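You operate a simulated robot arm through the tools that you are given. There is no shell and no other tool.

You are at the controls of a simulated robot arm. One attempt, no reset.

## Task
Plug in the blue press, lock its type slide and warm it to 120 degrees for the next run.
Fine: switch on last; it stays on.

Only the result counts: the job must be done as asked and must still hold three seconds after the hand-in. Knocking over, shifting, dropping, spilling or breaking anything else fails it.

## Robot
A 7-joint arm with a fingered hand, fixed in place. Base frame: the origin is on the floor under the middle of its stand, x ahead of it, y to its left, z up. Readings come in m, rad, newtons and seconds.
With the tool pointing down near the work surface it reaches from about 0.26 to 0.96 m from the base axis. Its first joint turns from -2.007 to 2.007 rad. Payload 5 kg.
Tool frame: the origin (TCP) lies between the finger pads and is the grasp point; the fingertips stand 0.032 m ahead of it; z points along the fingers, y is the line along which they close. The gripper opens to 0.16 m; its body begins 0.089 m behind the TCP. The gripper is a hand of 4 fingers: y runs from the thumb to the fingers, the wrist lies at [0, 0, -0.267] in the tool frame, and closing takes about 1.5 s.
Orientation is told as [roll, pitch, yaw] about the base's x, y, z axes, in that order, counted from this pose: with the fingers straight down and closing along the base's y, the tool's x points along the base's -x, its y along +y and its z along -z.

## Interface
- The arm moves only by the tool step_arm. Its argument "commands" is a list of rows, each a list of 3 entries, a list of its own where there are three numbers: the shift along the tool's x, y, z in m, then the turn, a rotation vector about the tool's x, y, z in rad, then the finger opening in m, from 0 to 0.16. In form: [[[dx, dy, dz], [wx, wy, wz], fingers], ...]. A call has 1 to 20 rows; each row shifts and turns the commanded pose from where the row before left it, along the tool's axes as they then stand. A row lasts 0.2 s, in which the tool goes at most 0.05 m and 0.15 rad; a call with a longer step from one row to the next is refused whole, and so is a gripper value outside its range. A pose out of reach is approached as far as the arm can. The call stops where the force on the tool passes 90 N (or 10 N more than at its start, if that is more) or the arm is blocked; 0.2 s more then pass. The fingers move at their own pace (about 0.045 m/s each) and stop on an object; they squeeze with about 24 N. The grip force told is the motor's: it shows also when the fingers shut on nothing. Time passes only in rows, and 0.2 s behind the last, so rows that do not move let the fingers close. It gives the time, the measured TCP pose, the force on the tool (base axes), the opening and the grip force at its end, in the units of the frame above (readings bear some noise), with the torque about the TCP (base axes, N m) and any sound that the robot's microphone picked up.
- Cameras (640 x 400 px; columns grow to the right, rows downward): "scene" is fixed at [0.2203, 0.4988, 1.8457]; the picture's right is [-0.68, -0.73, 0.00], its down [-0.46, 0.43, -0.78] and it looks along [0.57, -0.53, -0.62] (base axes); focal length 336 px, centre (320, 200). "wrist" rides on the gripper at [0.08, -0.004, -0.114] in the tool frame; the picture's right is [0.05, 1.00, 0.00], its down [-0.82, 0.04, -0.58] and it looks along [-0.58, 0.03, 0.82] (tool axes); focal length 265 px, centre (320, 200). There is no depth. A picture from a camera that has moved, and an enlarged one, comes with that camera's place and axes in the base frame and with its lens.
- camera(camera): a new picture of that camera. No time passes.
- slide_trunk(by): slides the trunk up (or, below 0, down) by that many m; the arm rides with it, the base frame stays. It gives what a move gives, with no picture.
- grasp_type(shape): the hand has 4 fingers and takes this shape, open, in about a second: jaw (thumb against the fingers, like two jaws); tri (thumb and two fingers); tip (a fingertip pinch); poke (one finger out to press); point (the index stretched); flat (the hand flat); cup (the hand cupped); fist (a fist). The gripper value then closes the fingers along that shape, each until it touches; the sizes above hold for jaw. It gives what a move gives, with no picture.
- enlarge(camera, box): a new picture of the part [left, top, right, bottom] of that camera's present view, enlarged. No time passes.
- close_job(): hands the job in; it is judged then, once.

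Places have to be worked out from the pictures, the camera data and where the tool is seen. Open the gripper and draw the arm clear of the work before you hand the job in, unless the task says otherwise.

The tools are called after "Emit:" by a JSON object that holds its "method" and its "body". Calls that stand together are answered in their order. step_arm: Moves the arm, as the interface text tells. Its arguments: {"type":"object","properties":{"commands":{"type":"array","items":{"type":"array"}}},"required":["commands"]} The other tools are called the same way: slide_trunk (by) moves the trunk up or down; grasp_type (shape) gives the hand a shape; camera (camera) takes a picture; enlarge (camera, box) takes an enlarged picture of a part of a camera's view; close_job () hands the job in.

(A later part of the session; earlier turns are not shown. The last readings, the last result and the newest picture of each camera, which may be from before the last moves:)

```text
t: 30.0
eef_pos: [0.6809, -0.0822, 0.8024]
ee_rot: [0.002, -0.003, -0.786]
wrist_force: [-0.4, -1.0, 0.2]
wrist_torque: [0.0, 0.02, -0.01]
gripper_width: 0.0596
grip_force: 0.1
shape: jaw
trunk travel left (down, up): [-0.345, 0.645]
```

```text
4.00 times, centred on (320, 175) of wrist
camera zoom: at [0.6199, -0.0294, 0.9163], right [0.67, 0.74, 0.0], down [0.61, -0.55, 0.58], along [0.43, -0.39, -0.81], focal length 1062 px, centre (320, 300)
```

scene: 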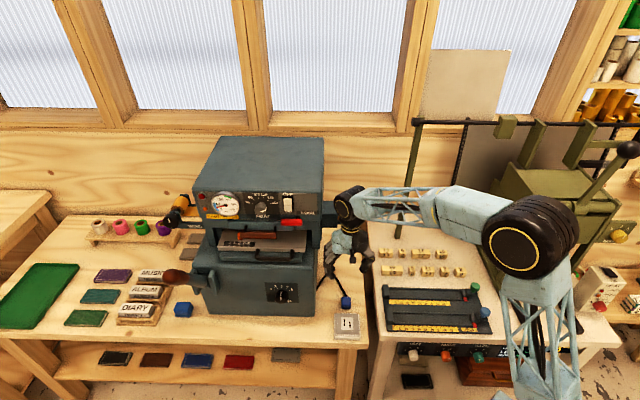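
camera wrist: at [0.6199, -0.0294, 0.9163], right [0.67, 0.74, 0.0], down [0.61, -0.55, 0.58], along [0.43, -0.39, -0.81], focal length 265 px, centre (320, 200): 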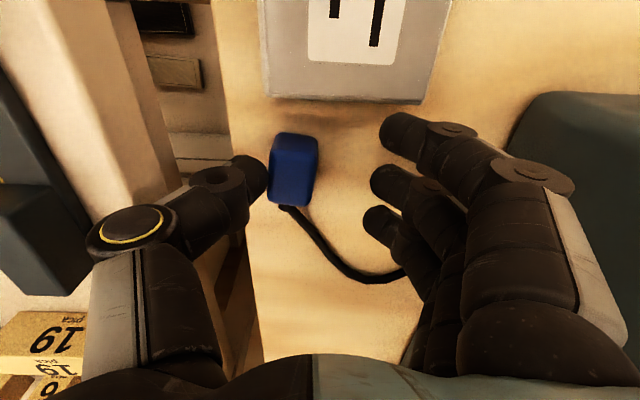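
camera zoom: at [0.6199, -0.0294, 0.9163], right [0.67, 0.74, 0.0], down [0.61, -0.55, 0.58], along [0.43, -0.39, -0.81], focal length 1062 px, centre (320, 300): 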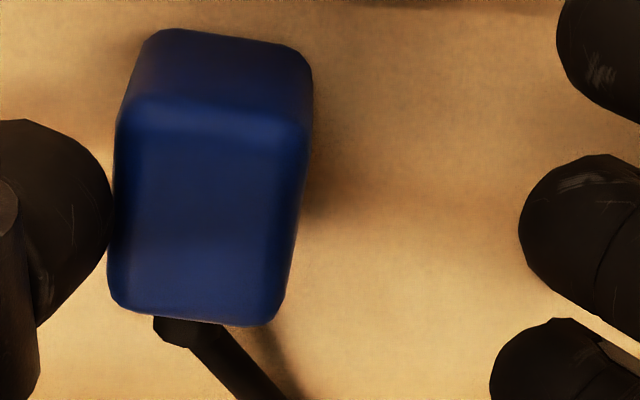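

The plug seems to have followed the thumb. I'll check from the scene camera, then raise slightly to see whether it is stuck to the thumb or just lying there.

Emit:
{"method": "enlarge", "body": {"camera": "scene", "box": [320, 270, 370, 330]}}

Emit:
{"method": "step_arm", "body": {"commands": [[[0, 0, -0.01], [0, 0, 0], 0.06], [[0, 0, -0.01], [0, 0, 0], 0.06], [[0, 0, 0], [0, 0, 0], 0.06]]}}

Emit:
{"method": "camera", "body": {"camera": "wrist"}}

Emit:
{"method": "enlarge", "body": {"camera": "scene", "box": [320, 270, 370, 330]}}

```text
6.67 times, centred on (345, 300) of scene
camera zoom: at [0.2203, 0.4988, 1.8457], right [-0.68, -0.73, 0.0], down [-0.46, 0.43, -0.78], along [0.57, -0.53, -0.62], focal length 2237 px, centre (153, -467)
```

zoom: 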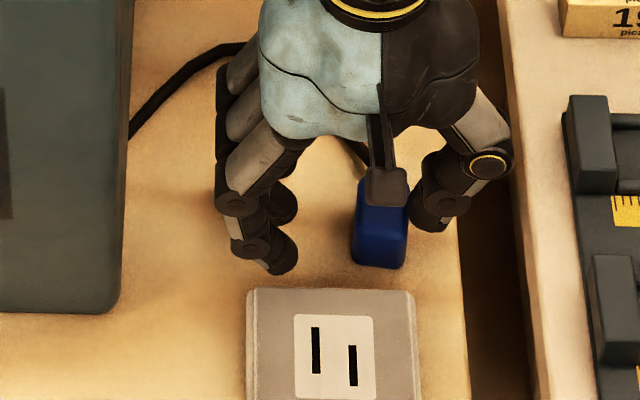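

```text
t: 30.8
eef_pos: [0.6816, -0.082, 0.8222]
ee_rot: [0.0, -0.003, -0.786]
wrist_force: [0.0, -0.6, -0.1]
wrist_torque: [0.01, -0.01, 0.06]
gripper_width: 0.0596
grip_force: 0.1
shape: jaw
trunk travel left (down, up): [-0.345, 0.645]
```

```text
taken
camera wrist: at [0.6196, -0.0293, 0.9363], right [0.67, 0.74, 0.0], down [0.6, -0.55, 0.58], along [0.43, -0.39, -0.81], focal length 265 px, centre (320, 200)
```

wrist: 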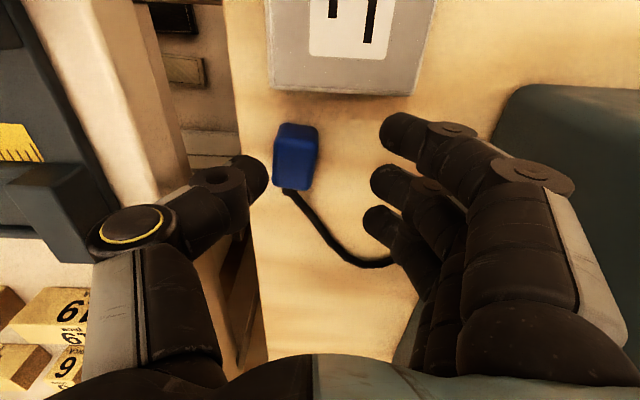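

```text
6.67 times, centred on (345, 300) of scene
camera zoom: at [0.2203, 0.4988, 1.8457], right [-0.68, -0.73, 0.0], down [-0.46, 0.43, -0.78], along [0.57, -0.53, -0.62], focal length 2237 px, centre (153, -467)
```

zoom: 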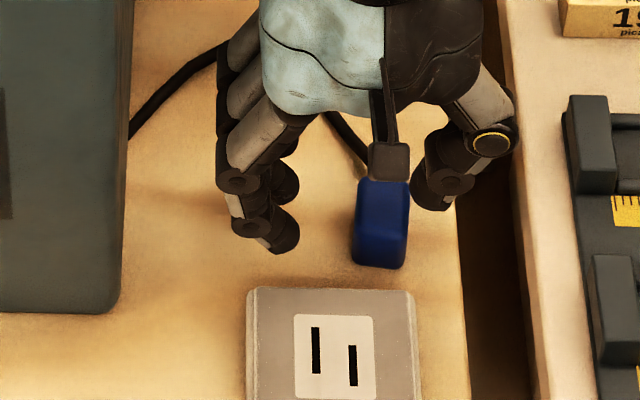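

The plug has stayed on the bench, but its proportions (narrower and taller: about 24 mm wide, 30+ mm high) show it has rolled 90° onto its side: the old right face is up and the old bottom faces the press. I need to roll it back, so I'll set the thumb just beside its upper left edge and push the top toward the press.

Emit:
{"method": "step_arm", "body": {"commands": [[[0.009, -0.008, 0], [0, 0, 0.1], 0.07], [[0, 0, 0.006], [0, 0, 0], 0.07], [[0, 0, 0.004], [0, 0, 0], 0.07], [[0, 0, 0], [0, 0, 0], 0.07]]}}

Emit:
{"method": "camera", "body": {"camera": "wrist"}}

Emit:
{"method": "enlarge", "body": {"camera": "wrist", "box": [240, 110, 380, 220]}}

```text
t: 31.8
eef_pos: [0.6691, -0.0834, 0.8129]
ee_rot: [0.003, -0.002, -0.886]
wrist_force: [-0.3, -0.6, 0.0]
wrist_torque: [0.03, -0.02, -0.04]
gripper_width: 0.0693
grip_force: 0.1
shape: jaw
trunk travel left (down, up): [-0.345, 0.645]
```

```text
taken
camera wrist: at [0.6138, -0.0241, 0.9269], right [0.74, 0.67, 0.0], down [0.55, -0.6, 0.58], along [0.39, -0.43, -0.81], focal length 265 px, centre (320, 200)
```

wrist: 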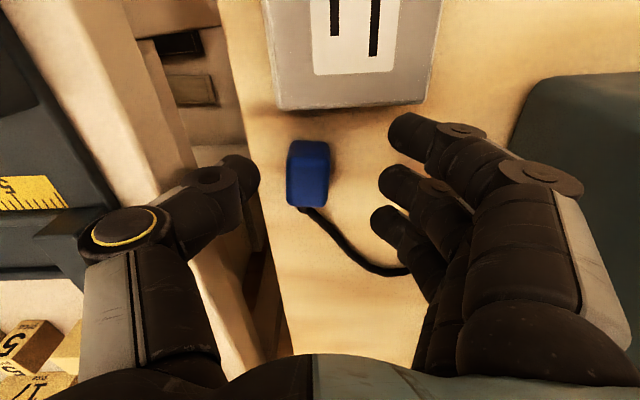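

```text
3.64 times, centred on (310, 165) of wrist
camera zoom: at [0.6138, -0.0241, 0.9269], right [0.74, 0.67, 0.0], down [0.55, -0.6, 0.58], along [0.39, -0.43, -0.81], focal length 965 px, centre (356, 327)
```

zoom: 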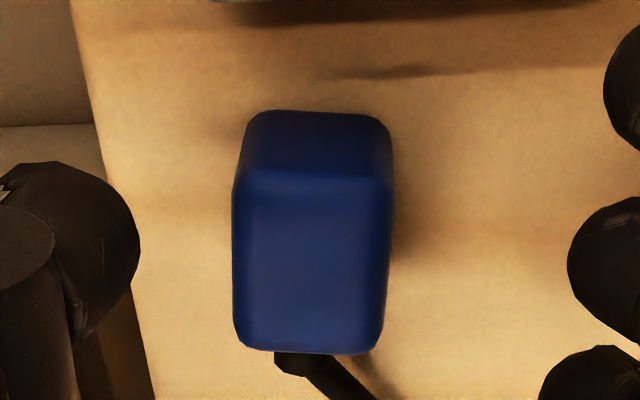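

The thumb is about 15 mm clear of the plug's left side and its tip is near the top of the plug. I'll go 4 mm lower and push toward the press in small steps, watching the force.

Emit:
{"method": "step_arm", "body": {"commands": [[[0, 0, 0.004], [0, 0, 0], 0.07], [[0, 0.008, 0], [0, 0, 0], 0.07], [[0, 0.008, 0], [0, 0, 0], 0.07], [[0, 0.007, 0], [0, 0, 0], 0.07]]}}

Emit:
{"method": "enlarge", "body": {"camera": "wrist", "box": [240, 110, 380, 220]}}

Emit:
{"method": "enlarge", "body": {"camera": "scene", "box": [320, 270, 370, 330]}}

```text
t: 32.8
eef_pos: [0.6869, -0.0688, 0.8064]
ee_rot: [0.001, -0.003, -0.884]
wrist_force: [-0.8, 0.2, -0.4]
wrist_torque: [0.0, -0.02, 0.03]
gripper_width: 0.0694
grip_force: 0.0
shape: jaw
trunk travel left (down, up): [-0.345, 0.645]
```

```text
3.64 times, centred on (310, 165) of wrist
camera zoom: at [0.6308, -0.0089, 0.9217], right [0.74, 0.67, 0.0], down [0.55, -0.6, 0.58], along [0.39, -0.43, -0.81], focal length 965 px, centre (356, 327)
```

zoom: 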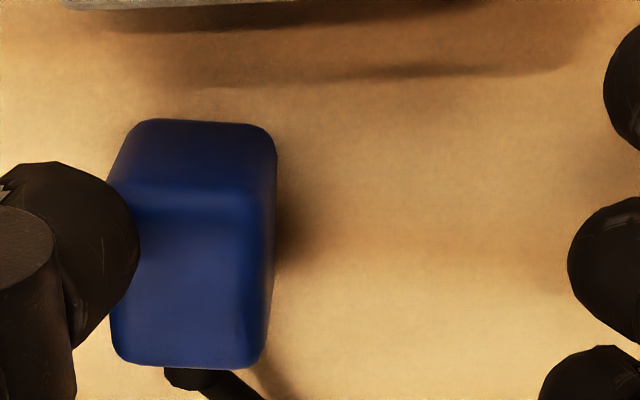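

```text
6.67 times, centred on (345, 300) of scene
camera zoom: at [0.2203, 0.4988, 1.8457], right [-0.68, -0.73, 0.0], down [-0.46, 0.43, -0.78], along [0.57, -0.53, -0.62], focal length 2237 px, centre (153, -467)
```

zoom: 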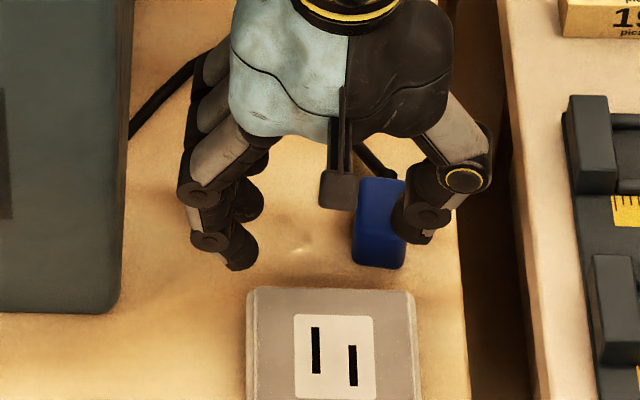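

The thumb is now touching the plug's upper left side. I'll keep pushing in small steps.

Emit:
{"method": "step_arm", "body": {"commands": [[[0, 0.005, -0.001], [0, 0, 0], 0.07], [[0, 0.005, -0.001], [0, 0, 0], 0.07], [[0, 0.005, 0], [0, 0, 0], 0.07]]}}

Emit:
{"method": "enlarge", "body": {"camera": "wrist", "box": [240, 110, 380, 220]}}

Emit:
{"method": "enlarge", "body": {"camera": "scene", "box": [320, 270, 370, 330]}}

```text
t: 33.6
eef_pos: [0.6972, -0.0572, 0.8105]
ee_rot: [0.001, -0.003, -0.885]
wrist_force: [0.8, -0.1, 0.7]
wrist_torque: [0.0, 0.0, 0.04]
gripper_width: 0.0695
grip_force: 0.0
shape: jaw
trunk travel left (down, up): [-0.345, 0.645]
```

```text
3.64 times, centred on (310, 165) of wrist
camera zoom: at [0.6414, 0.0011, 0.9241], right [0.74, 0.67, 0.0], down [0.55, -0.6, 0.58], along [0.39, -0.43, -0.82], focal length 965 px, centre (356, 327)
```

zoom: 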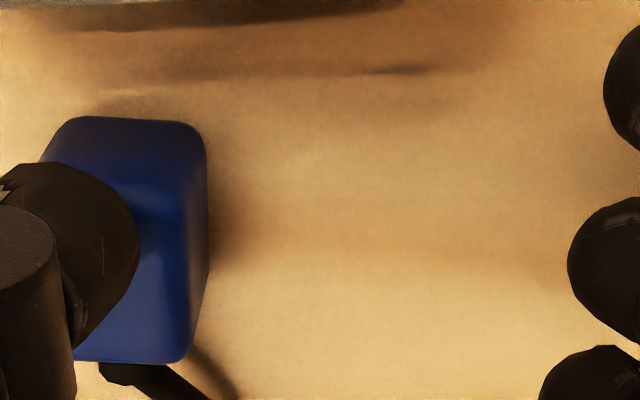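

```text
6.67 times, centred on (345, 300) of scene
camera zoom: at [0.2203, 0.4988, 1.8457], right [-0.68, -0.73, 0.0], down [-0.46, 0.43, -0.78], along [0.57, -0.53, -0.62], focal length 2237 px, centre (153, -467)
```

zoom: 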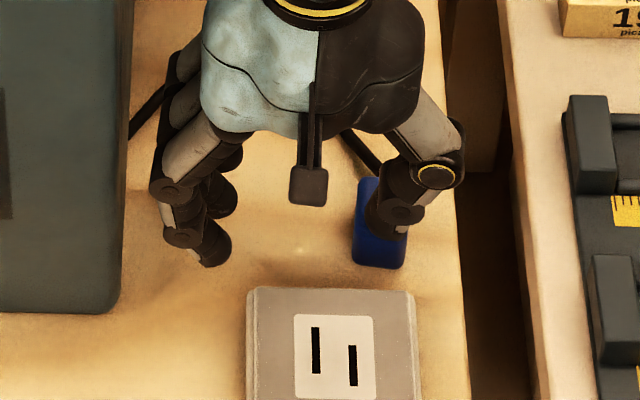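

No contact: the thumb passed just above the plug (tips ride higher when the hand is more open). I'll back off, go 13 mm lower and push again.

Emit:
{"method": "step_arm", "body": {"commands": [[[0, -0.012, 0], [0, 0, 0], 0.07], [[0, -0.013, 0], [0, 0, 0], 0.07], [[0, 0, 0.007], [0, 0, 0], 0.07], [[0, 0, 0.006], [0, 0, 0], 0.07], [[0, 0.006, 0], [0, 0, 0], 0.07], [[0, 0.006, 0], [0, 0, 0], 0.07], [[0, 0.005, 0], [0, 0, 0], 0.07]]}}

Emit:
{"method": "enlarge", "body": {"camera": "wrist", "box": [240, 110, 380, 220]}}

Emit:
{"method": "enlarge", "body": {"camera": "scene", "box": [320, 270, 370, 330]}}

```text
t: 35.2
eef_pos: [0.6929, -0.0625, 0.7956]
ee_rot: [0.002, -0.002, -0.886]
wrist_force: [0.3, -0.3, 0.3]
wrist_torque: [0.01, 0.02, -0.05]
gripper_width: 0.0696
grip_force: 0.0
shape: jaw
trunk travel left (down, up): [-0.345, 0.645]
```

```text
3.64 times, centred on (310, 165) of wrist
camera zoom: at [0.6369, -0.0046, 0.9097], right [0.74, 0.67, 0.0], down [0.55, -0.6, 0.58], along [0.39, -0.43, -0.82], focal length 965 px, centre (356, 327)
```

zoom: 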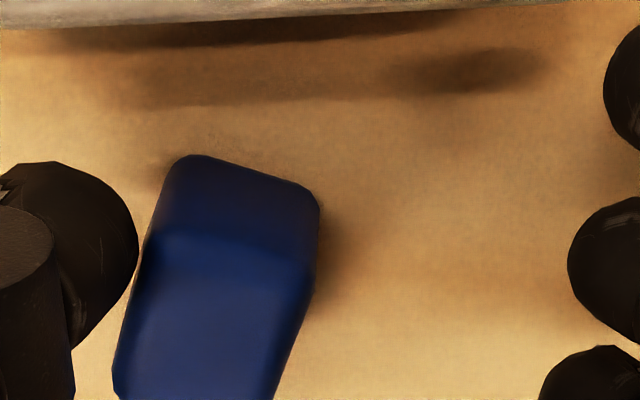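

```text
6.67 times, centred on (345, 300) of scene
camera zoom: at [0.2203, 0.4988, 1.8457], right [-0.68, -0.73, 0.0], down [-0.46, 0.43, -0.78], along [0.57, -0.53, -0.62], focal length 2237 px, centre (153, -467)
```

zoom: 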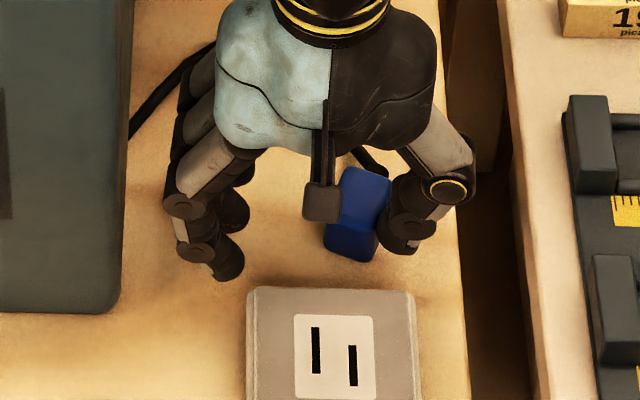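

The plug slid and yawed instead of tipping, because the thumb touched it too low and off-centre. The earlier torque reading tells me the thumb tip reaches lower than the fingers, which is what rolled it in the first place. I'll look at the whole view to align the thumb with the plug's centre.

Emit:
{"method": "step_arm", "body": {"commands": [[[0, -0.012, 0], [0, 0, 0], 0.07], [[0, 0, -0.012], [0, 0, 0], 0.07], [[-0.008, 0, 0], [0, 0, 0.14], 0.07], [[0, 0, 0], [0, 0, 0.13], 0.07]]}}

Emit:
{"method": "camera", "body": {"camera": "wrist"}}

Emit:
{"method": "enlarge", "body": {"camera": "wrist", "box": [240, 130, 380, 240]}}

```text
t: 36.2
eef_pos: [0.6902, -0.0774, 0.8076]
ee_rot: [0.002, -0.002, -1.155]
wrist_force: [0.4, 0.0, -0.5]
wrist_torque: [0.05, -0.01, -0.01]
gripper_width: 0.0696
grip_force: 0.2
shape: jaw
trunk travel left (down, up): [-0.345, 0.645]
```

```text
taken
camera wrist: at [0.6512, -0.0058, 0.9217], right [0.89, 0.45, 0.0], down [0.37, -0.73, 0.58], along [0.26, -0.52, -0.82], focal length 265 px, centre (320, 200)
```

wrist: 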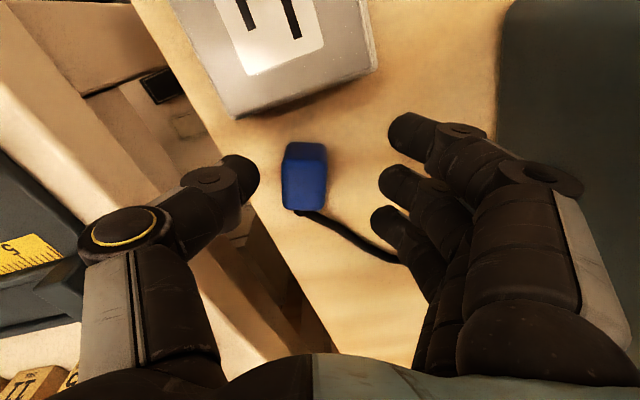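

```text
3.64 times, centred on (310, 185) of wrist
camera zoom: at [0.6512, -0.0058, 0.9217], right [0.89, 0.45, 0.0], down [0.37, -0.73, 0.58], along [0.26, -0.52, -0.82], focal length 965 px, centre (356, 254)
```

zoom: 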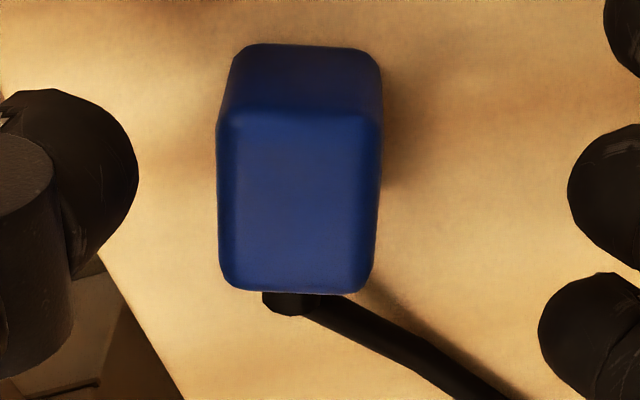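

The hand is now aligned with the plug: the plug's centre is opposite the thumb with about a 15 mm gap. I'll lower, touch it, then push while moving up, so friction lifts its left side and tips it back toward the press.

Emit:
{"method": "step_arm", "body": {"commands": [[[0, 0, 0.01], [0, 0, 0], 0.07], [[0, 0.008, 0], [0, 0, 0], 0.07], [[0, 0.007, 0], [0, 0, 0], 0.07], [[0, 0.003, -0.004], [0, 0, 0], 0.07], [[0, 0.003, -0.004], [0, 0, 0], 0.07], [[0, 0.003, -0.003], [0, 0, 0], 0.07], [[0, 0.004, -0.002], [0, 0, 0], 0.07]]}}

Emit:
{"method": "enlarge", "body": {"camera": "wrist", "box": [220, 110, 400, 240]}}

Emit:
{"method": "enlarge", "body": {"camera": "scene", "box": [320, 270, 370, 330]}}

```text
t: 37.8
eef_pos: [0.7141, -0.0656, 0.8104]
ee_rot: [0.003, -0.001, -1.156]
wrist_force: [-0.5, 0.2, 0.4]
wrist_torque: [0.04, 0.0, 0.03]
gripper_width: 0.0694
grip_force: 0.1
shape: jaw
trunk travel left (down, up): [-0.345, 0.645]
```

```text
3.08 times, centred on (310, 175) of wrist
camera zoom: at [0.6757, 0.0056, 0.925], right [0.89, 0.45, 0.0], down [0.37, -0.73, 0.58], along [0.26, -0.52, -0.82], focal length 817 px, centre (351, 277)
```

zoom: 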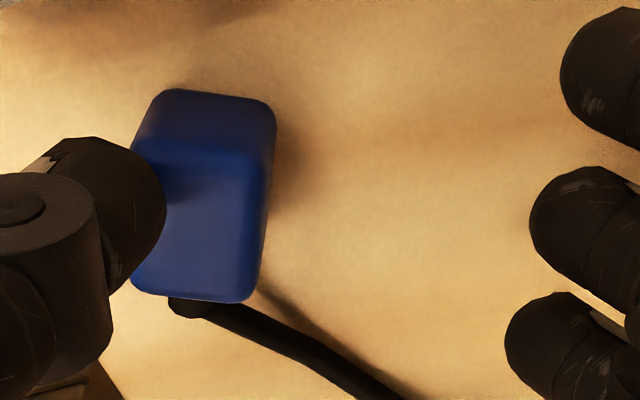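

```text
6.67 times, centred on (345, 300) of scene
camera zoom: at [0.2203, 0.4988, 1.8457], right [-0.68, -0.73, 0.0], down [-0.46, 0.43, -0.78], along [0.57, -0.53, -0.62], focal length 2237 px, centre (153, -467)
```

zoom: 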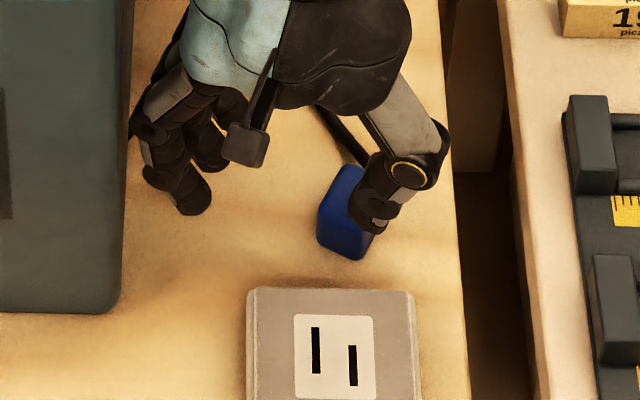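

The plug only slid a little, and the fingers are getting close to the press. A better way is to press on top of the plug near its press-side edge and drag, which pins its base and tips it. I'll back off, raise, and check the "poke" shape for that.

Emit:
{"method": "step_arm", "body": {"commands": [[[0, -0.01, -0.01], [0, 0, 0], 0.07], [[0, -0.03, -0.03], [0, 0, 0], 0.07], [[0, 0, -0.04], [0, 0, 0], 0.07], [[0, 0, -0.04], [0, 0, 0], 0.07]]}}

Emit:
{"method": "grasp_type", "body": {"shape": "poke"}}

Emit:
{"method": "camera", "body": {"camera": "wrist"}}

Emit:
{"method": "enlarge", "body": {"camera": "scene", "box": [300, 200, 400, 330]}}

```text
t: 38.8
eef_pos: [0.6758, -0.0837, 0.9301]
ee_rot: [0.002, -0.002, -1.154]
wrist_force: [0.3, -0.9, -0.3]
wrist_torque: [0.01, 0.0, 0.03]
gripper_width: 0.0698
grip_force: 0.0
shape: jaw
trunk travel left (down, up): [-0.345, 0.645]
```

```text
t: 39.7
eef_pos: [0.6745, -0.0844, 0.9307]
ee_rot: [0.002, -0.001, -1.154]
wrist_force: [0.7, -0.1, -0.2]
wrist_torque: [0.01, 0.02, -0.01]
gripper_width: 0.0001
grip_force: 0.0
shape: poke
trunk travel left (down, up): [-0.345, 0.645]
```

```text
taken
camera wrist: at [0.6372, -0.0121, 1.0435], right [0.89, 0.45, 0.0], down [0.37, -0.73, 0.58], along [0.26, -0.52, -0.82], focal length 265 px, centre (320, 200)
```

wrist: 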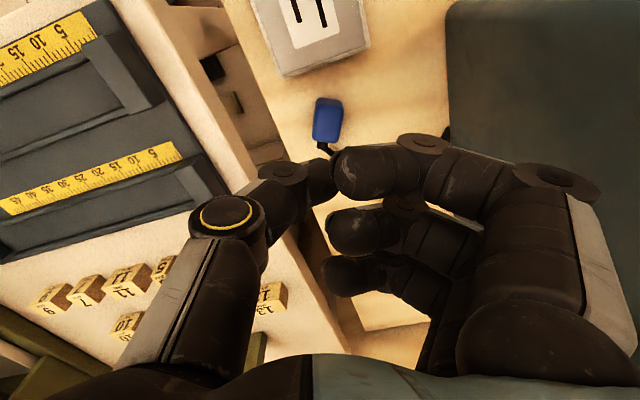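

```text
3.08 times, centred on (350, 265) of scene
camera zoom: at [0.2203, 0.4988, 1.8457], right [-0.68, -0.73, 0.0], down [-0.46, 0.43, -0.78], along [0.57, -0.53, -0.62], focal length 1032 px, centre (228, 0)
```

zoom: 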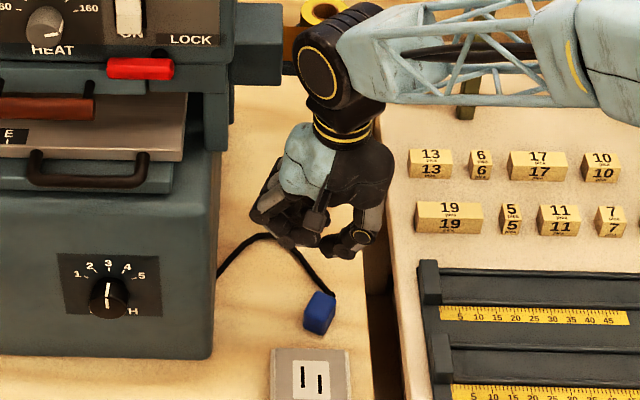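

The poke shape may still be forming; I'll wait a moment and look again.

Emit:
{"method": "step_arm", "body": {"commands": [[[0, 0, 0], [0, 0, 0], 0.0], [[0, 0, 0], [0, 0, 0], 0.0], [[0, 0, 0], [0, 0, 0], 0.0]]}}

Emit:
{"method": "camera", "body": {"camera": "wrist"}}

Emit:
{"method": "enlarge", "body": {"camera": "scene", "box": [320, 220, 390, 300]}}

```text
t: 40.5
eef_pos: [0.6741, -0.0832, 0.9301]
ee_rot: [0.002, -0.002, -1.156]
wrist_force: [-0.3, 0.2, -0.7]
wrist_torque: [0.02, 0.03, 0.02]
gripper_width: 0.0379
grip_force: 0.0
shape: jaw
trunk travel left (down, up): [-0.345, 0.645]
```

```text
taken
camera wrist: at [0.6372, -0.0121, 1.0438], right [0.89, 0.45, 0.0], down [0.37, -0.73, 0.58], along [0.26, -0.52, -0.82], focal length 265 px, centre (320, 200)
```

wrist: 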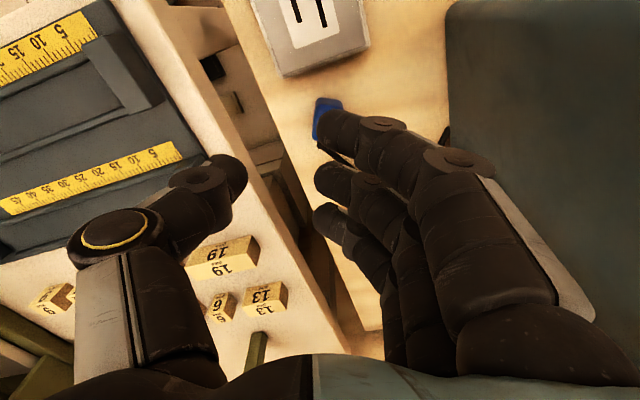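

```text
5.00 times, centred on (355, 260) of scene
camera zoom: at [0.2203, 0.4988, 1.8457], right [-0.68, -0.73, 0.0], down [-0.46, 0.43, -0.78], along [0.57, -0.53, -0.62], focal length 1678 px, centre (145, -100)
```

zoom: 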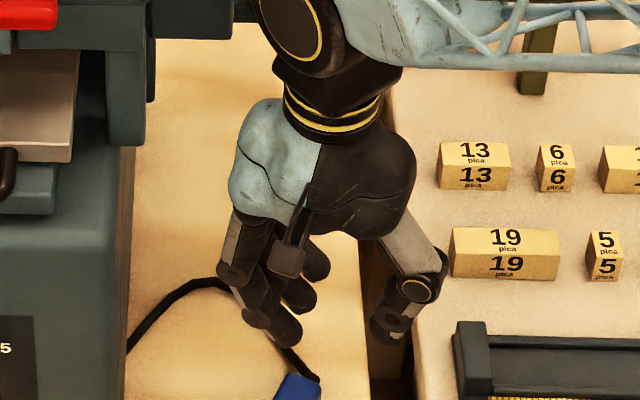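

Sending a finger value of 0 seems to have reverted the hand to jaw. I'll select poke again and this time step with a non-zero value to see how it behaves.

Emit:
{"method": "grasp_type", "body": {"shape": "poke"}}

Emit:
{"method": "camera", "body": {"camera": "wrist"}}

Emit:
{"method": "step_arm", "body": {"commands": [[[0, 0, 0], [0, 0, 0], 0.16], [[0, 0, 0], [0, 0, 0], 0.16], [[0, 0, 0], [0, 0, 0], 0.16]]}}

Emit:
{"method": "camera", "body": {"camera": "wrist"}}

Emit:
{"method": "enlarge", "body": {"camera": "scene", "box": [320, 220, 390, 300]}}

```text
t: 41.4
eef_pos: [0.6759, -0.0835, 0.9295]
ee_rot: [0.003, -0.002, -1.156]
wrist_force: [0.3, 0.5, 0.5]
wrist_torque: [-0.02, -0.02, -0.05]
gripper_width: 0.0002
grip_force: 0.0
shape: poke
trunk travel left (down, up): [-0.345, 0.645]
```

```text
taken
camera wrist: at [0.6372, -0.0121, 1.0438], right [0.89, 0.45, 0.0], down [0.37, -0.73, 0.58], along [0.26, -0.52, -0.82], focal length 265 px, centre (320, 200)
```

wrist: 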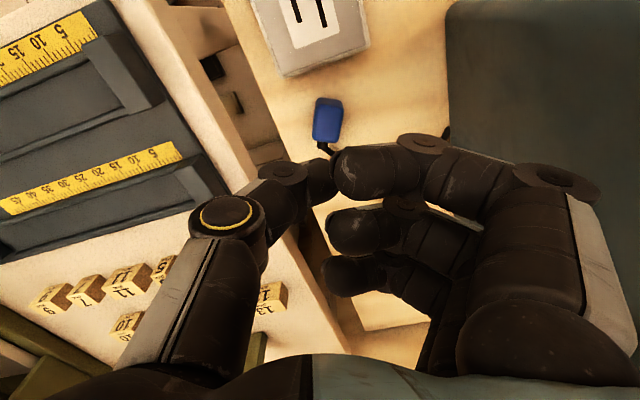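

```text
t: 42.2
eef_pos: [0.6747, -0.0832, 0.9298]
ee_rot: [0.001, -0.002, -1.155]
wrist_force: [0.2, 0.2, 0.6]
wrist_torque: [-0.04, -0.03, 0.0]
gripper_width: 0.0
grip_force: 0.1
shape: poke
trunk travel left (down, up): [-0.345, 0.645]
```

```text
taken
camera wrist: at [0.6372, -0.0121, 1.0438], right [0.89, 0.45, 0.0], down [0.37, -0.73, 0.58], along [0.26, -0.52, -0.82], focal length 265 px, centre (320, 200)
```

wrist: 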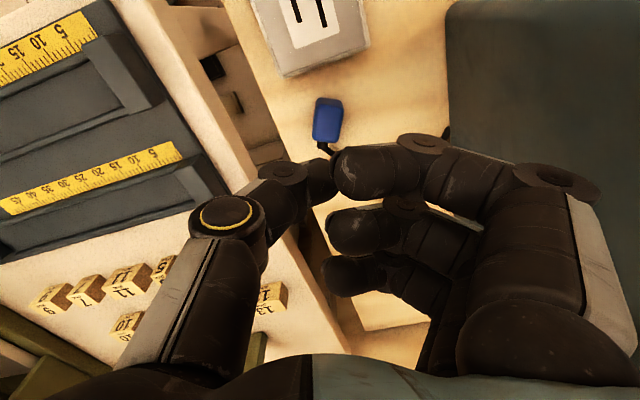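

```text
5.00 times, centred on (355, 260) of scene
camera zoom: at [0.2203, 0.4988, 1.8457], right [-0.68, -0.73, 0.0], down [-0.46, 0.43, -0.78], along [0.57, -0.53, -0.62], focal length 1678 px, centre (145, -100)
```

zoom: 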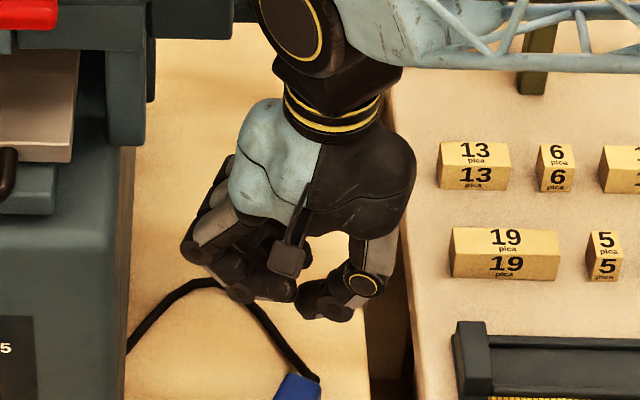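

Poke is a closed, curled hand. I'll check the "point" shape too, since a stretched index would be more precise for pressing.

Emit:
{"method": "grasp_type", "body": {"shape": "point"}}

Emit:
{"method": "camera", "body": {"camera": "wrist"}}

Emit:
{"method": "enlarge", "body": {"camera": "scene", "box": [320, 220, 390, 300]}}

```text
t: 43.1
eef_pos: [0.6748, -0.0828, 0.9305]
ee_rot: [0.002, -0.002, -1.155]
wrist_force: [0.7, 0.7, 0.0]
wrist_torque: [0.02, 0.0, -0.02]
gripper_width: 0.1523
grip_force: 0.1
shape: point
trunk travel left (down, up): [-0.345, 0.645]
```

```text
taken
camera wrist: at [0.6372, -0.0121, 1.0438], right [0.89, 0.45, 0.0], down [0.37, -0.73, 0.58], along [0.26, -0.52, -0.82], focal length 265 px, centre (320, 200)
```

wrist: 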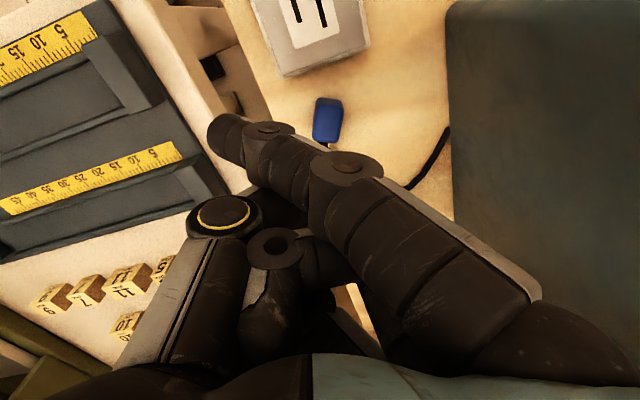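

```text
5.00 times, centred on (355, 260) of scene
camera zoom: at [0.2203, 0.4988, 1.8457], right [-0.68, -0.73, 0.0], down [-0.46, 0.43, -0.78], along [0.57, -0.53, -0.62], focal length 1678 px, centre (145, -100)
```

zoom: 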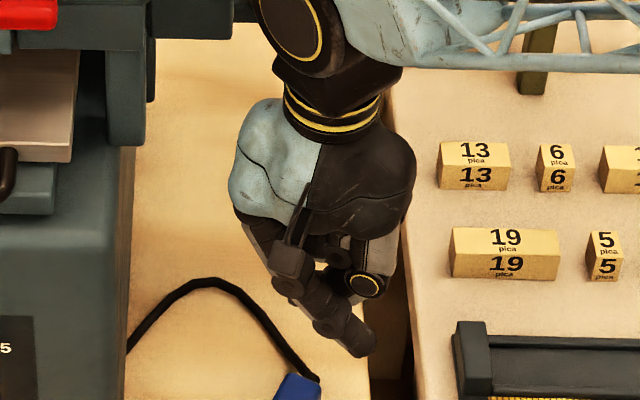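

In "point" the index reaches out, its tip at about (0.03, -0.044, 0) in the tool frame (both cameras agree), and everything else is tucked away. I'll turn the hand so I can drag the plug's top edge toward the press with the body clear of the press, and hover above it.

Emit:
{"method": "step_arm", "body": {"commands": [[[0, 0, 0], [0, 0, -0.1475], 0.16], [[0, 0, 0], [0, 0, -0.1475], 0.16], [[0, 0, 0], [0, 0, -0.1475], 0.16], [[0, 0, 0], [0, 0, -0.1475], 0.16], [[0, 0, 0], [0, 0, -0.1475], 0.16], [[0, 0, 0], [0, 0, -0.1475], 0.16], [[0, 0, 0], [0, 0, -0.1475], 0.16], [[0, 0, 0], [0, 0, -0.1475], 0.16], [[0, 0, 0], [0, 0, -0.1475], 0.16], [[0, 0, 0], [0, 0, -0.1475], 0.16], [[-0.021, 0.02, 0], [0, 0, 0], 0.16], [[-0.021, 0.02, 0], [0, 0, 0], 0.16], [[0, 0, 0.04], [0, 0, 0], 0.16], [[0, 0, 0.04], [0, 0, 0], 0.16]]}}

Emit:
{"method": "camera", "body": {"camera": "wrist"}}

Emit:
{"method": "enlarge", "body": {"camera": "scene", "box": [310, 240, 380, 330]}}

```text
t: 46.1
eef_pos: [0.7043, -0.0318, 0.8531]
ee_rot: [-0.002, -0.001, 0.322]
wrist_force: [-1.0, 0.3, 0.3]
wrist_torque: [0.03, 0.0, -0.03]
gripper_width: 0.1525
grip_force: 0.0
shape: point
trunk travel left (down, up): [-0.345, 0.645]
```

```text
taken
camera wrist: at [0.6274, -0.0615, 0.9672], right [-0.36, 0.93, 0.0], down [0.76, 0.3, 0.58], along [0.54, 0.21, -0.82], focal length 265 px, centre (320, 200)
```

wrist: 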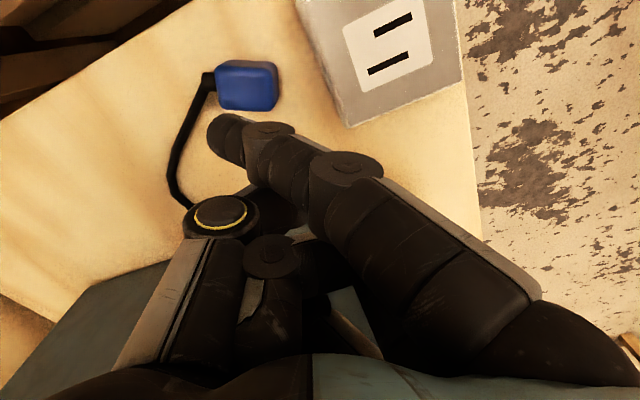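

```text
4.44 times, centred on (345, 285) of scene
camera zoom: at [0.2203, 0.4988, 1.8457], right [-0.68, -0.73, 0.0], down [-0.46, 0.43, -0.78], along [0.57, -0.53, -0.62], focal length 1491 px, centre (209, -178)
```

zoom: 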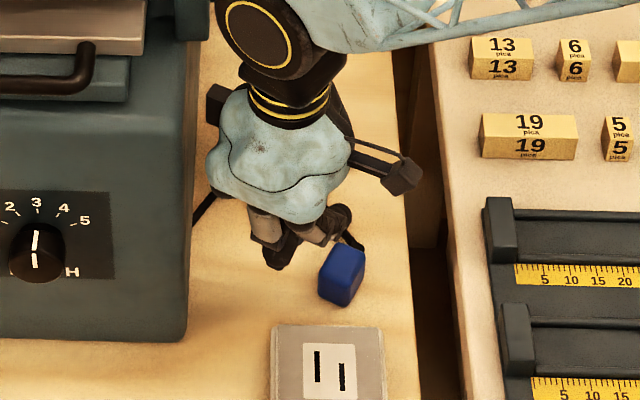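

I'll enlarge the plug in this view to judge its pose relative to the fingertip.

Emit:
{"method": "enlarge", "body": {"camera": "wrist", "box": [180, 40, 320, 170]}}

Emit:
{"method": "enlarge", "body": {"camera": "scene", "box": [325, 270, 370, 320]}}

```text
3.08 times, centred on (250, 105) of wrist
camera zoom: at [0.6274, -0.0615, 0.9672], right [-0.36, 0.93, 0.0], down [0.76, 0.3, 0.58], along [0.54, 0.21, -0.82], focal length 817 px, centre (535, 492)
```

zoom: 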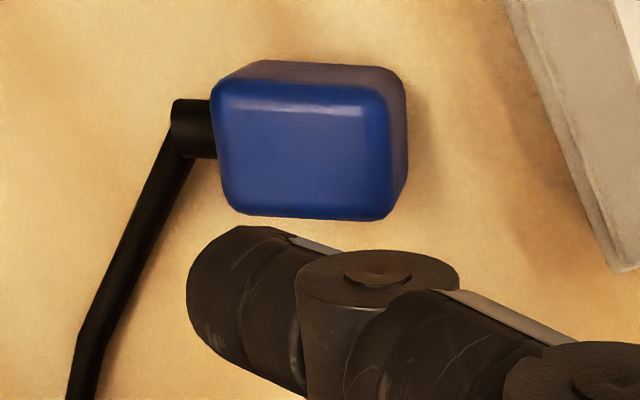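

```text
8.00 times, centred on (348, 295) of scene
camera zoom: at [0.2203, 0.4988, 1.8457], right [-0.68, -0.73, 0.0], down [-0.46, 0.43, -0.78], along [0.57, -0.53, -0.62], focal length 2684 px, centre (100, -560)
```

zoom: 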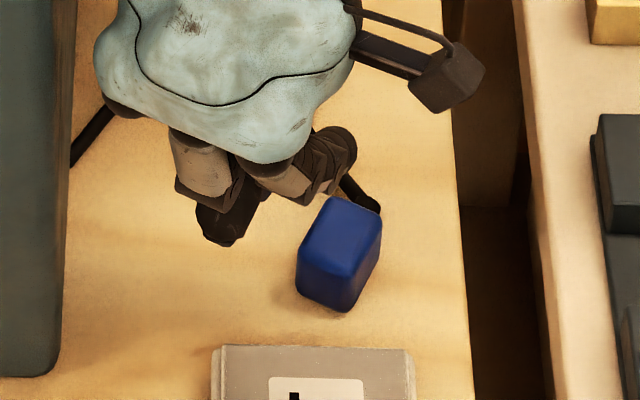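

By this view the plug's centre is at about tool (0.037, -0.051) and the fingertip at (0.030, -0.044), i.e. just inside the press-side edge of its top, as wanted. I'll nudge and lower to just above the plug.

Emit:
{"method": "step_arm", "body": {"commands": [[[0, -0.005, 0.025], [0, 0, 0], 0.16], [[0, 0, 0.025], [0, 0, 0], 0.16], [[0, 0, 0], [0, 0, 0], 0.16]]}}

Emit:
{"method": "camera", "body": {"camera": "wrist"}}

Emit:
{"method": "enlarge", "body": {"camera": "scene", "box": [325, 270, 370, 320]}}

```text
t: 46.9
eef_pos: [0.7081, -0.0349, 0.8017]
ee_rot: [-0.004, -0.002, 0.32]
wrist_force: [-0.5, 0.4, -0.3]
wrist_torque: [0.0, -0.01, 0.01]
gripper_width: 0.1523
grip_force: 0.1
shape: point
trunk travel left (down, up): [-0.345, 0.645]
```

```text
taken
camera wrist: at [0.6299, -0.065, 0.9157], right [-0.36, 0.93, 0.0], down [0.76, 0.3, 0.58], along [0.54, 0.21, -0.82], focal length 265 px, centre (320, 200)
```

wrist: 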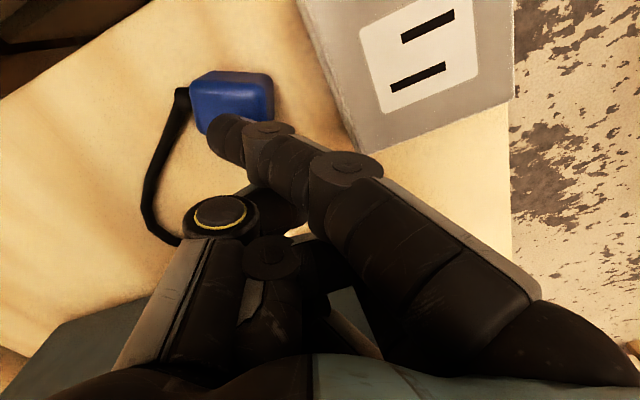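

```text
8.00 times, centred on (348, 295) of scene
camera zoom: at [0.2203, 0.4988, 1.8457], right [-0.68, -0.73, 0.0], down [-0.46, 0.43, -0.78], along [0.57, -0.53, -0.62], focal length 2684 px, centre (100, -560)
```

zoom: 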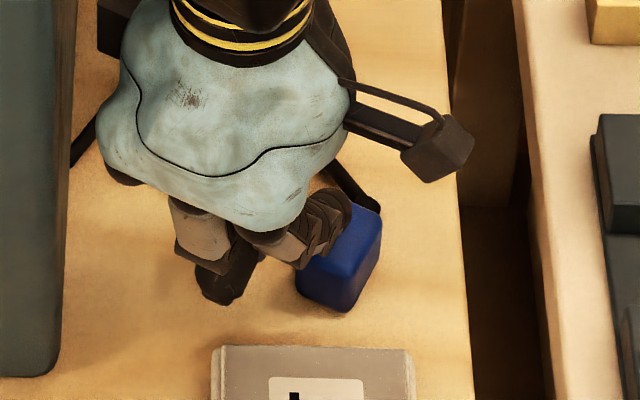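

The fingertip is just above the plug's press-side top edge. I'll lower in millimetre steps until contact shows in the force.

Emit:
{"method": "step_arm", "body": {"commands": [[[0, 0, 0.004], [0, 0, 0], 0.16], [[0, 0, 0.003], [0, 0, 0], 0.16], [[0, 0, 0.003], [0, 0, 0], 0.16]]}}

Emit:
{"method": "step_arm", "body": {"commands": [[[0, 0, 0.002], [0, 0, 0], 0.16], [[0, 0, 0.002], [0, 0, 0], 0.16]]}}

Emit:
{"method": "enlarge", "body": {"camera": "wrist", "box": [150, 50, 320, 180]}}

```text
t: 47.7
eef_pos: [0.7057, -0.0358, 0.7901]
ee_rot: [-0.003, -0.001, 0.322]
wrist_force: [-1.1, 0.7, 2.4]
wrist_torque: [-0.17, 0.03, -0.03]
gripper_width: 0.1526
grip_force: 0.0
shape: point
trunk travel left (down, up): [-0.345, 0.645]
```

```text
t: 48.3
eef_pos: [0.7048, -0.0339, 0.787]
ee_rot: [-0.001, -0.003, 0.319]
wrist_force: [-0.7, 1.2, 7.7]
wrist_torque: [-0.4, 0.06, -0.07]
gripper_width: 0.1525
grip_force: 0.1
shape: point
trunk travel left (down, up): [-0.345, 0.645]
```

```text
3.08 times, centred on (235, 115) of wrist
camera zoom: at [0.6291, -0.0649, 0.9012], right [-0.36, 0.93, 0.0], down [0.76, 0.3, 0.58], along [0.54, 0.21, -0.81], focal length 817 px, centre (582, 462)
```

zoom: 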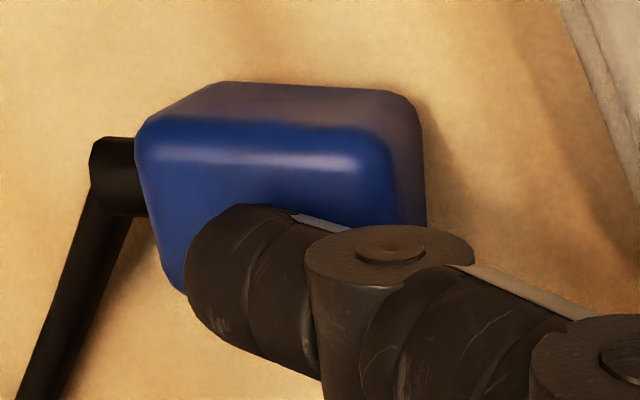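

Contact at about 8 N with the tip near the press-side edge of the plug's top, which is at z ≈ 0.788. Now I'll drag toward the press in small steps.

Emit:
{"method": "step_arm", "body": {"commands": [[[-0.003, 0, 0], [0, 0, 0], 0.16], [[-0.003, 0, 0], [0, 0, 0], 0.16], [[-0.003, 0, 0], [0, 0, 0], 0.16]]}}

Emit:
{"method": "enlarge", "body": {"camera": "wrist", "box": [150, 50, 320, 180]}}

Emit:
{"method": "enlarge", "body": {"camera": "scene", "box": [325, 270, 370, 320]}}

```text
t: 49.1
eef_pos: [0.7142, -0.0323, 0.7873]
ee_rot: [-0.002, -0.003, 0.318]
wrist_force: [-1.4, 0.0, 5.0]
wrist_torque: [-0.3, 0.12, -0.05]
gripper_width: 0.152
grip_force: 0.1
shape: point
trunk travel left (down, up): [-0.345, 0.645]
```

```text
3.08 times, centred on (235, 115) of wrist
camera zoom: at [0.6376, -0.0626, 0.901], right [-0.36, 0.93, 0.0], down [0.76, 0.3, 0.58], along [0.54, 0.21, -0.81], focal length 817 px, centre (582, 462)
```

zoom: 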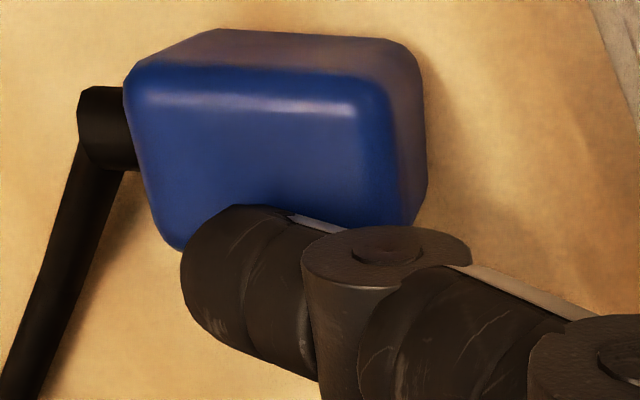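

```text
8.00 times, centred on (348, 295) of scene
camera zoom: at [0.2203, 0.4988, 1.8457], right [-0.68, -0.73, 0.0], down [-0.46, 0.43, -0.78], along [0.57, -0.53, -0.62], focal length 2684 px, centre (100, -560)
```

zoom: 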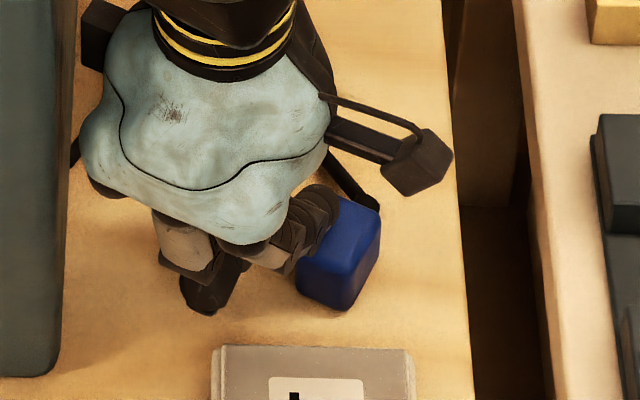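

The fingertip just slid across (measured friction only about 0.3), so the plug didn't tip. With such low friction, a squeeze with offset contact heights rolls it easily, which is how it went over in the first place: top rolls toward the lower-reaching thumb. So I'll flip the hand, with the thumb on the press side, and use the same effect to roll it back. First I'll raise and turn.

Emit:
{"method": "step_arm", "body": {"commands": [[[0, 0, -0.04], [0, 0, 0], 0.16], [[0, 0, -0.04], [0, 0, 0], 0.16], [[0, 0, -0.04], [0, 0, 0], 0.16], [[0, 0, -0.04], [0, 0, 0], 0.16], [[0, 0, 0], [0, 0, -0.143], 0.16], [[0, 0, 0], [0, 0, -0.143], 0.16], [[0, 0, 0], [0, 0, -0.143], 0.16], [[0, 0, 0], [0, 0, -0.143], 0.16], [[0, 0, 0], [0, 0, -0.143], 0.16], [[0, 0, 0], [0, 0, -0.143], 0.16], [[0, 0, 0], [0, 0, -0.143], 0.16], [[0, 0, 0], [0, 0, -0.143], 0.16], [[0, 0, 0], [0, 0, -0.143], 0.16], [[0, 0, 0], [0, 0, -0.143], 0.16], [[0, 0, 0], [0, 0, -0.143], 0.16]]}}

Emit:
{"method": "camera", "body": {"camera": "wrist"}}

```text
t: 52.3
eef_pos: [0.7125, -0.0333, 0.9483]
ee_rot: [-0.004, 0.001, 1.895]
wrist_force: [-0.2, 0.7, 0.8]
wrist_torque: [-0.09, 0.03, 0.01]
gripper_width: 0.1522
grip_force: 0.2
shape: point
trunk travel left (down, up): [-0.345, 0.645]
```

```text
taken
camera wrist: at [0.7411, -0.1081, 1.0626], right [-0.93, -0.37, 0.0], down [-0.3, 0.76, 0.58], along [-0.21, 0.54, -0.82], focal length 265 px, centre (320, 200)
```

wrist: 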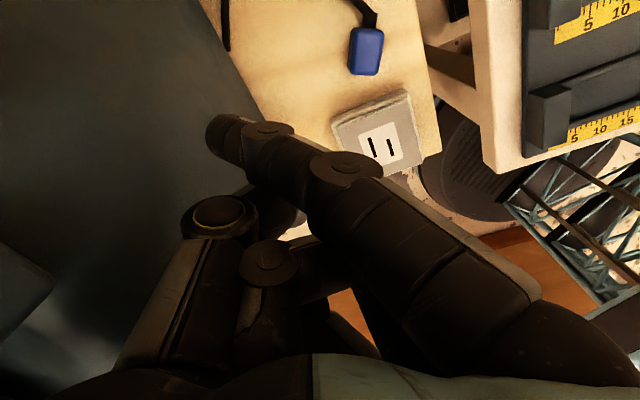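

The flipped yaw is reachable. I'll move away from the press and above the plug, then switch to jaw and close to 0.06.

Emit:
{"method": "step_arm", "body": {"commands": [[[0.01, 0.04, 0], [0, 0, 0], 0.16], [[0.015, 0.035, 0], [0, 0, 0], 0.16], [[0.015, 0.02, 0], [0, 0, 0], 0.16]]}}

Emit:
{"method": "grasp_type", "body": {"shape": "jaw"}}

Emit:
{"method": "step_arm", "body": {"commands": [[[0, 0, 0], [0, 0, 0], 0.05], [[0, 0, 0], [0, 0, 0], 0.05], [[0, 0, 0], [0, 0, 0], 0.05], [[0, 0, 0], [0, 0, 0], 0.05], [[0, 0, 0], [0, 0, 0], 0.05], [[0, 0, 0], [0, 0, 0], 0.05], [[0, 0, 0], [0, 0, 0], 0.05]]}}

Emit:
{"method": "camera", "body": {"camera": "wrist"}}

Emit:
{"method": "enlarge", "body": {"camera": "scene", "box": [310, 200, 410, 320]}}

```text
t: 53.1
eef_pos: [0.6347, -0.0998, 0.9495]
ee_rot: [-0.001, 0.001, 1.892]
wrist_force: [0.5, -0.3, 0.5]
wrist_torque: [0.01, 0.01, -0.01]
gripper_width: 0.1525
grip_force: 0.1
shape: point
trunk travel left (down, up): [-0.345, 0.645]
```

```text
t: 54.0
eef_pos: [0.6359, -0.0991, 0.9493]
ee_rot: [0.0, 0.002, 1.891]
wrist_force: [-0.8, 0.5, -0.5]
wrist_torque: [0.0, 0.0, 0.0]
gripper_width: 0.1597
grip_force: 0.1
shape: jaw
trunk travel left (down, up): [-0.345, 0.645]
```

```text
t: 55.6
eef_pos: [0.6355, -0.0993, 0.9483]
ee_rot: [-0.003, 0.004, 1.893]
wrist_force: [-0.5, 0.2, 0.3]
wrist_torque: [0.01, 0.0, 0.01]
gripper_width: 0.0504
grip_force: 0.1
shape: jaw
trunk travel left (down, up): [-0.345, 0.645]
```

```text
taken
camera wrist: at [0.6631, -0.1746, 1.0634], right [-0.93, -0.36, 0.0], down [-0.3, 0.76, 0.58], along [-0.21, 0.54, -0.82], focal length 265 px, centre (320, 200)
```

wrist: 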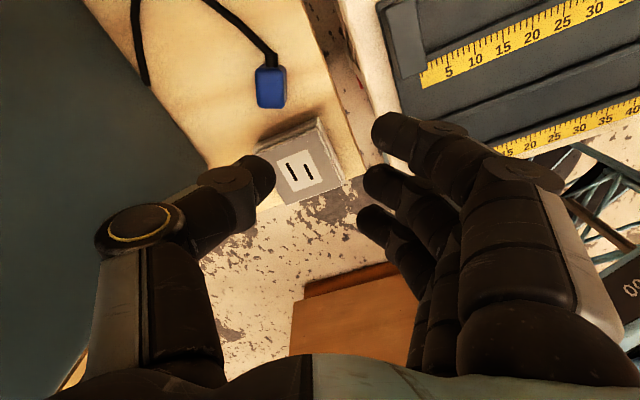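

```text
3.33 times, centred on (360, 260) of scene
camera zoom: at [0.2203, 0.4988, 1.8457], right [-0.68, -0.73, 0.0], down [-0.46, 0.43, -0.78], along [0.57, -0.53, -0.62], focal length 1118 px, centre (187, 0)
```

zoom: 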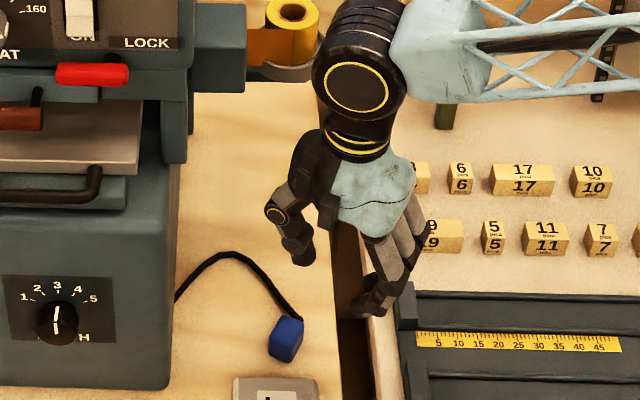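

The hand now has its thumb on the press side. I'll move over the plug and descend to about z = 0.80 with the fingers at 0.05.

Emit:
{"method": "step_arm", "body": {"commands": [[[0.011, -0.0245, 0], [0, 0, 0], 0.05], [[0.0105, -0.0245, 0], [0, 0, 0], 0.05], [[0, 0, 0.04], [0, 0, 0], 0.05], [[0, 0, 0.04], [0, 0, 0], 0.05], [[0, 0, 0.03], [0, 0, 0], 0.05]]}}

Emit:
{"method": "camera", "body": {"camera": "wrist"}}

Emit:
{"method": "enlarge", "body": {"camera": "scene", "box": [310, 240, 380, 330]}}

```text
t: 56.8
eef_pos: [0.6851, -0.1074, 0.8371]
ee_rot: [-0.003, 0.003, 1.892]
wrist_force: [-0.2, -0.4, -0.2]
wrist_torque: [0.03, 0.01, -0.01]
gripper_width: 0.0505
grip_force: 0.0
shape: jaw
trunk travel left (down, up): [-0.345, 0.645]
```

```text
taken
camera wrist: at [0.7137, -0.1835, 0.9507], right [-0.93, -0.36, 0.0], down [-0.3, 0.76, 0.58], along [-0.21, 0.54, -0.82], focal length 265 px, centre (320, 200)
```

wrist: 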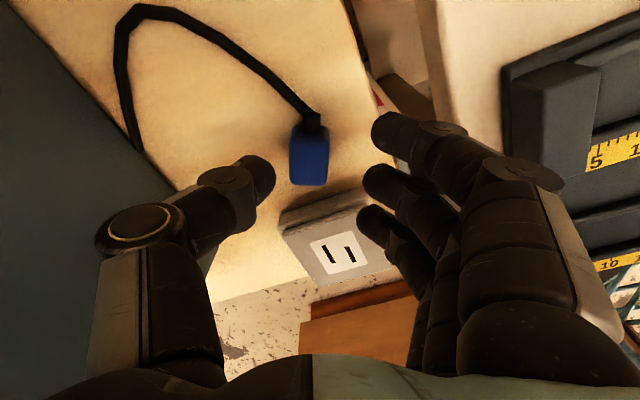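

```text
4.44 times, centred on (345, 285) of scene
camera zoom: at [0.2203, 0.4988, 1.8457], right [-0.68, -0.73, 0.0], down [-0.46, 0.43, -0.78], along [0.57, -0.53, -0.62], focal length 1491 px, centre (209, -178)
```

zoom: 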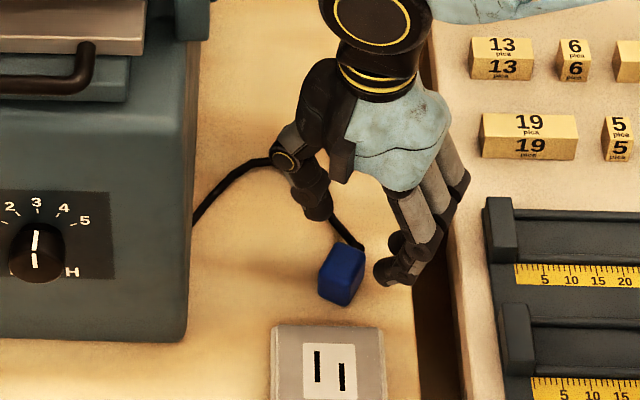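

I'll enlarge to measure the plug's place between the digits more exactly.

Emit:
{"method": "enlarge", "body": {"camera": "wrist", "box": [240, 100, 400, 220]}}

```text
3.33 times, centred on (320, 160) of wrist
camera zoom: at [0.7137, -0.1835, 0.9507], right [-0.93, -0.36, 0.0], down [-0.3, 0.76, 0.58], along [-0.21, 0.54, -0.82], focal length 885 px, centre (320, 333)
```

zoom: 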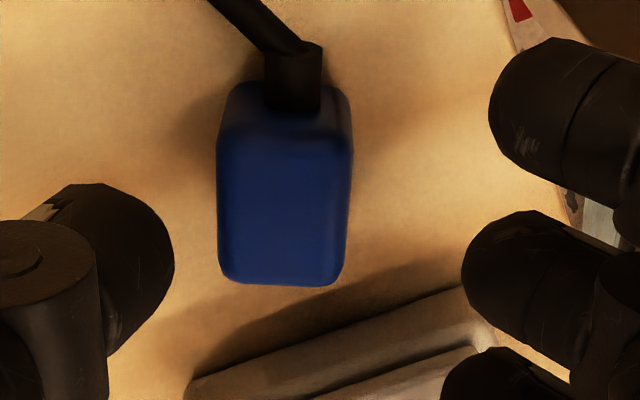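

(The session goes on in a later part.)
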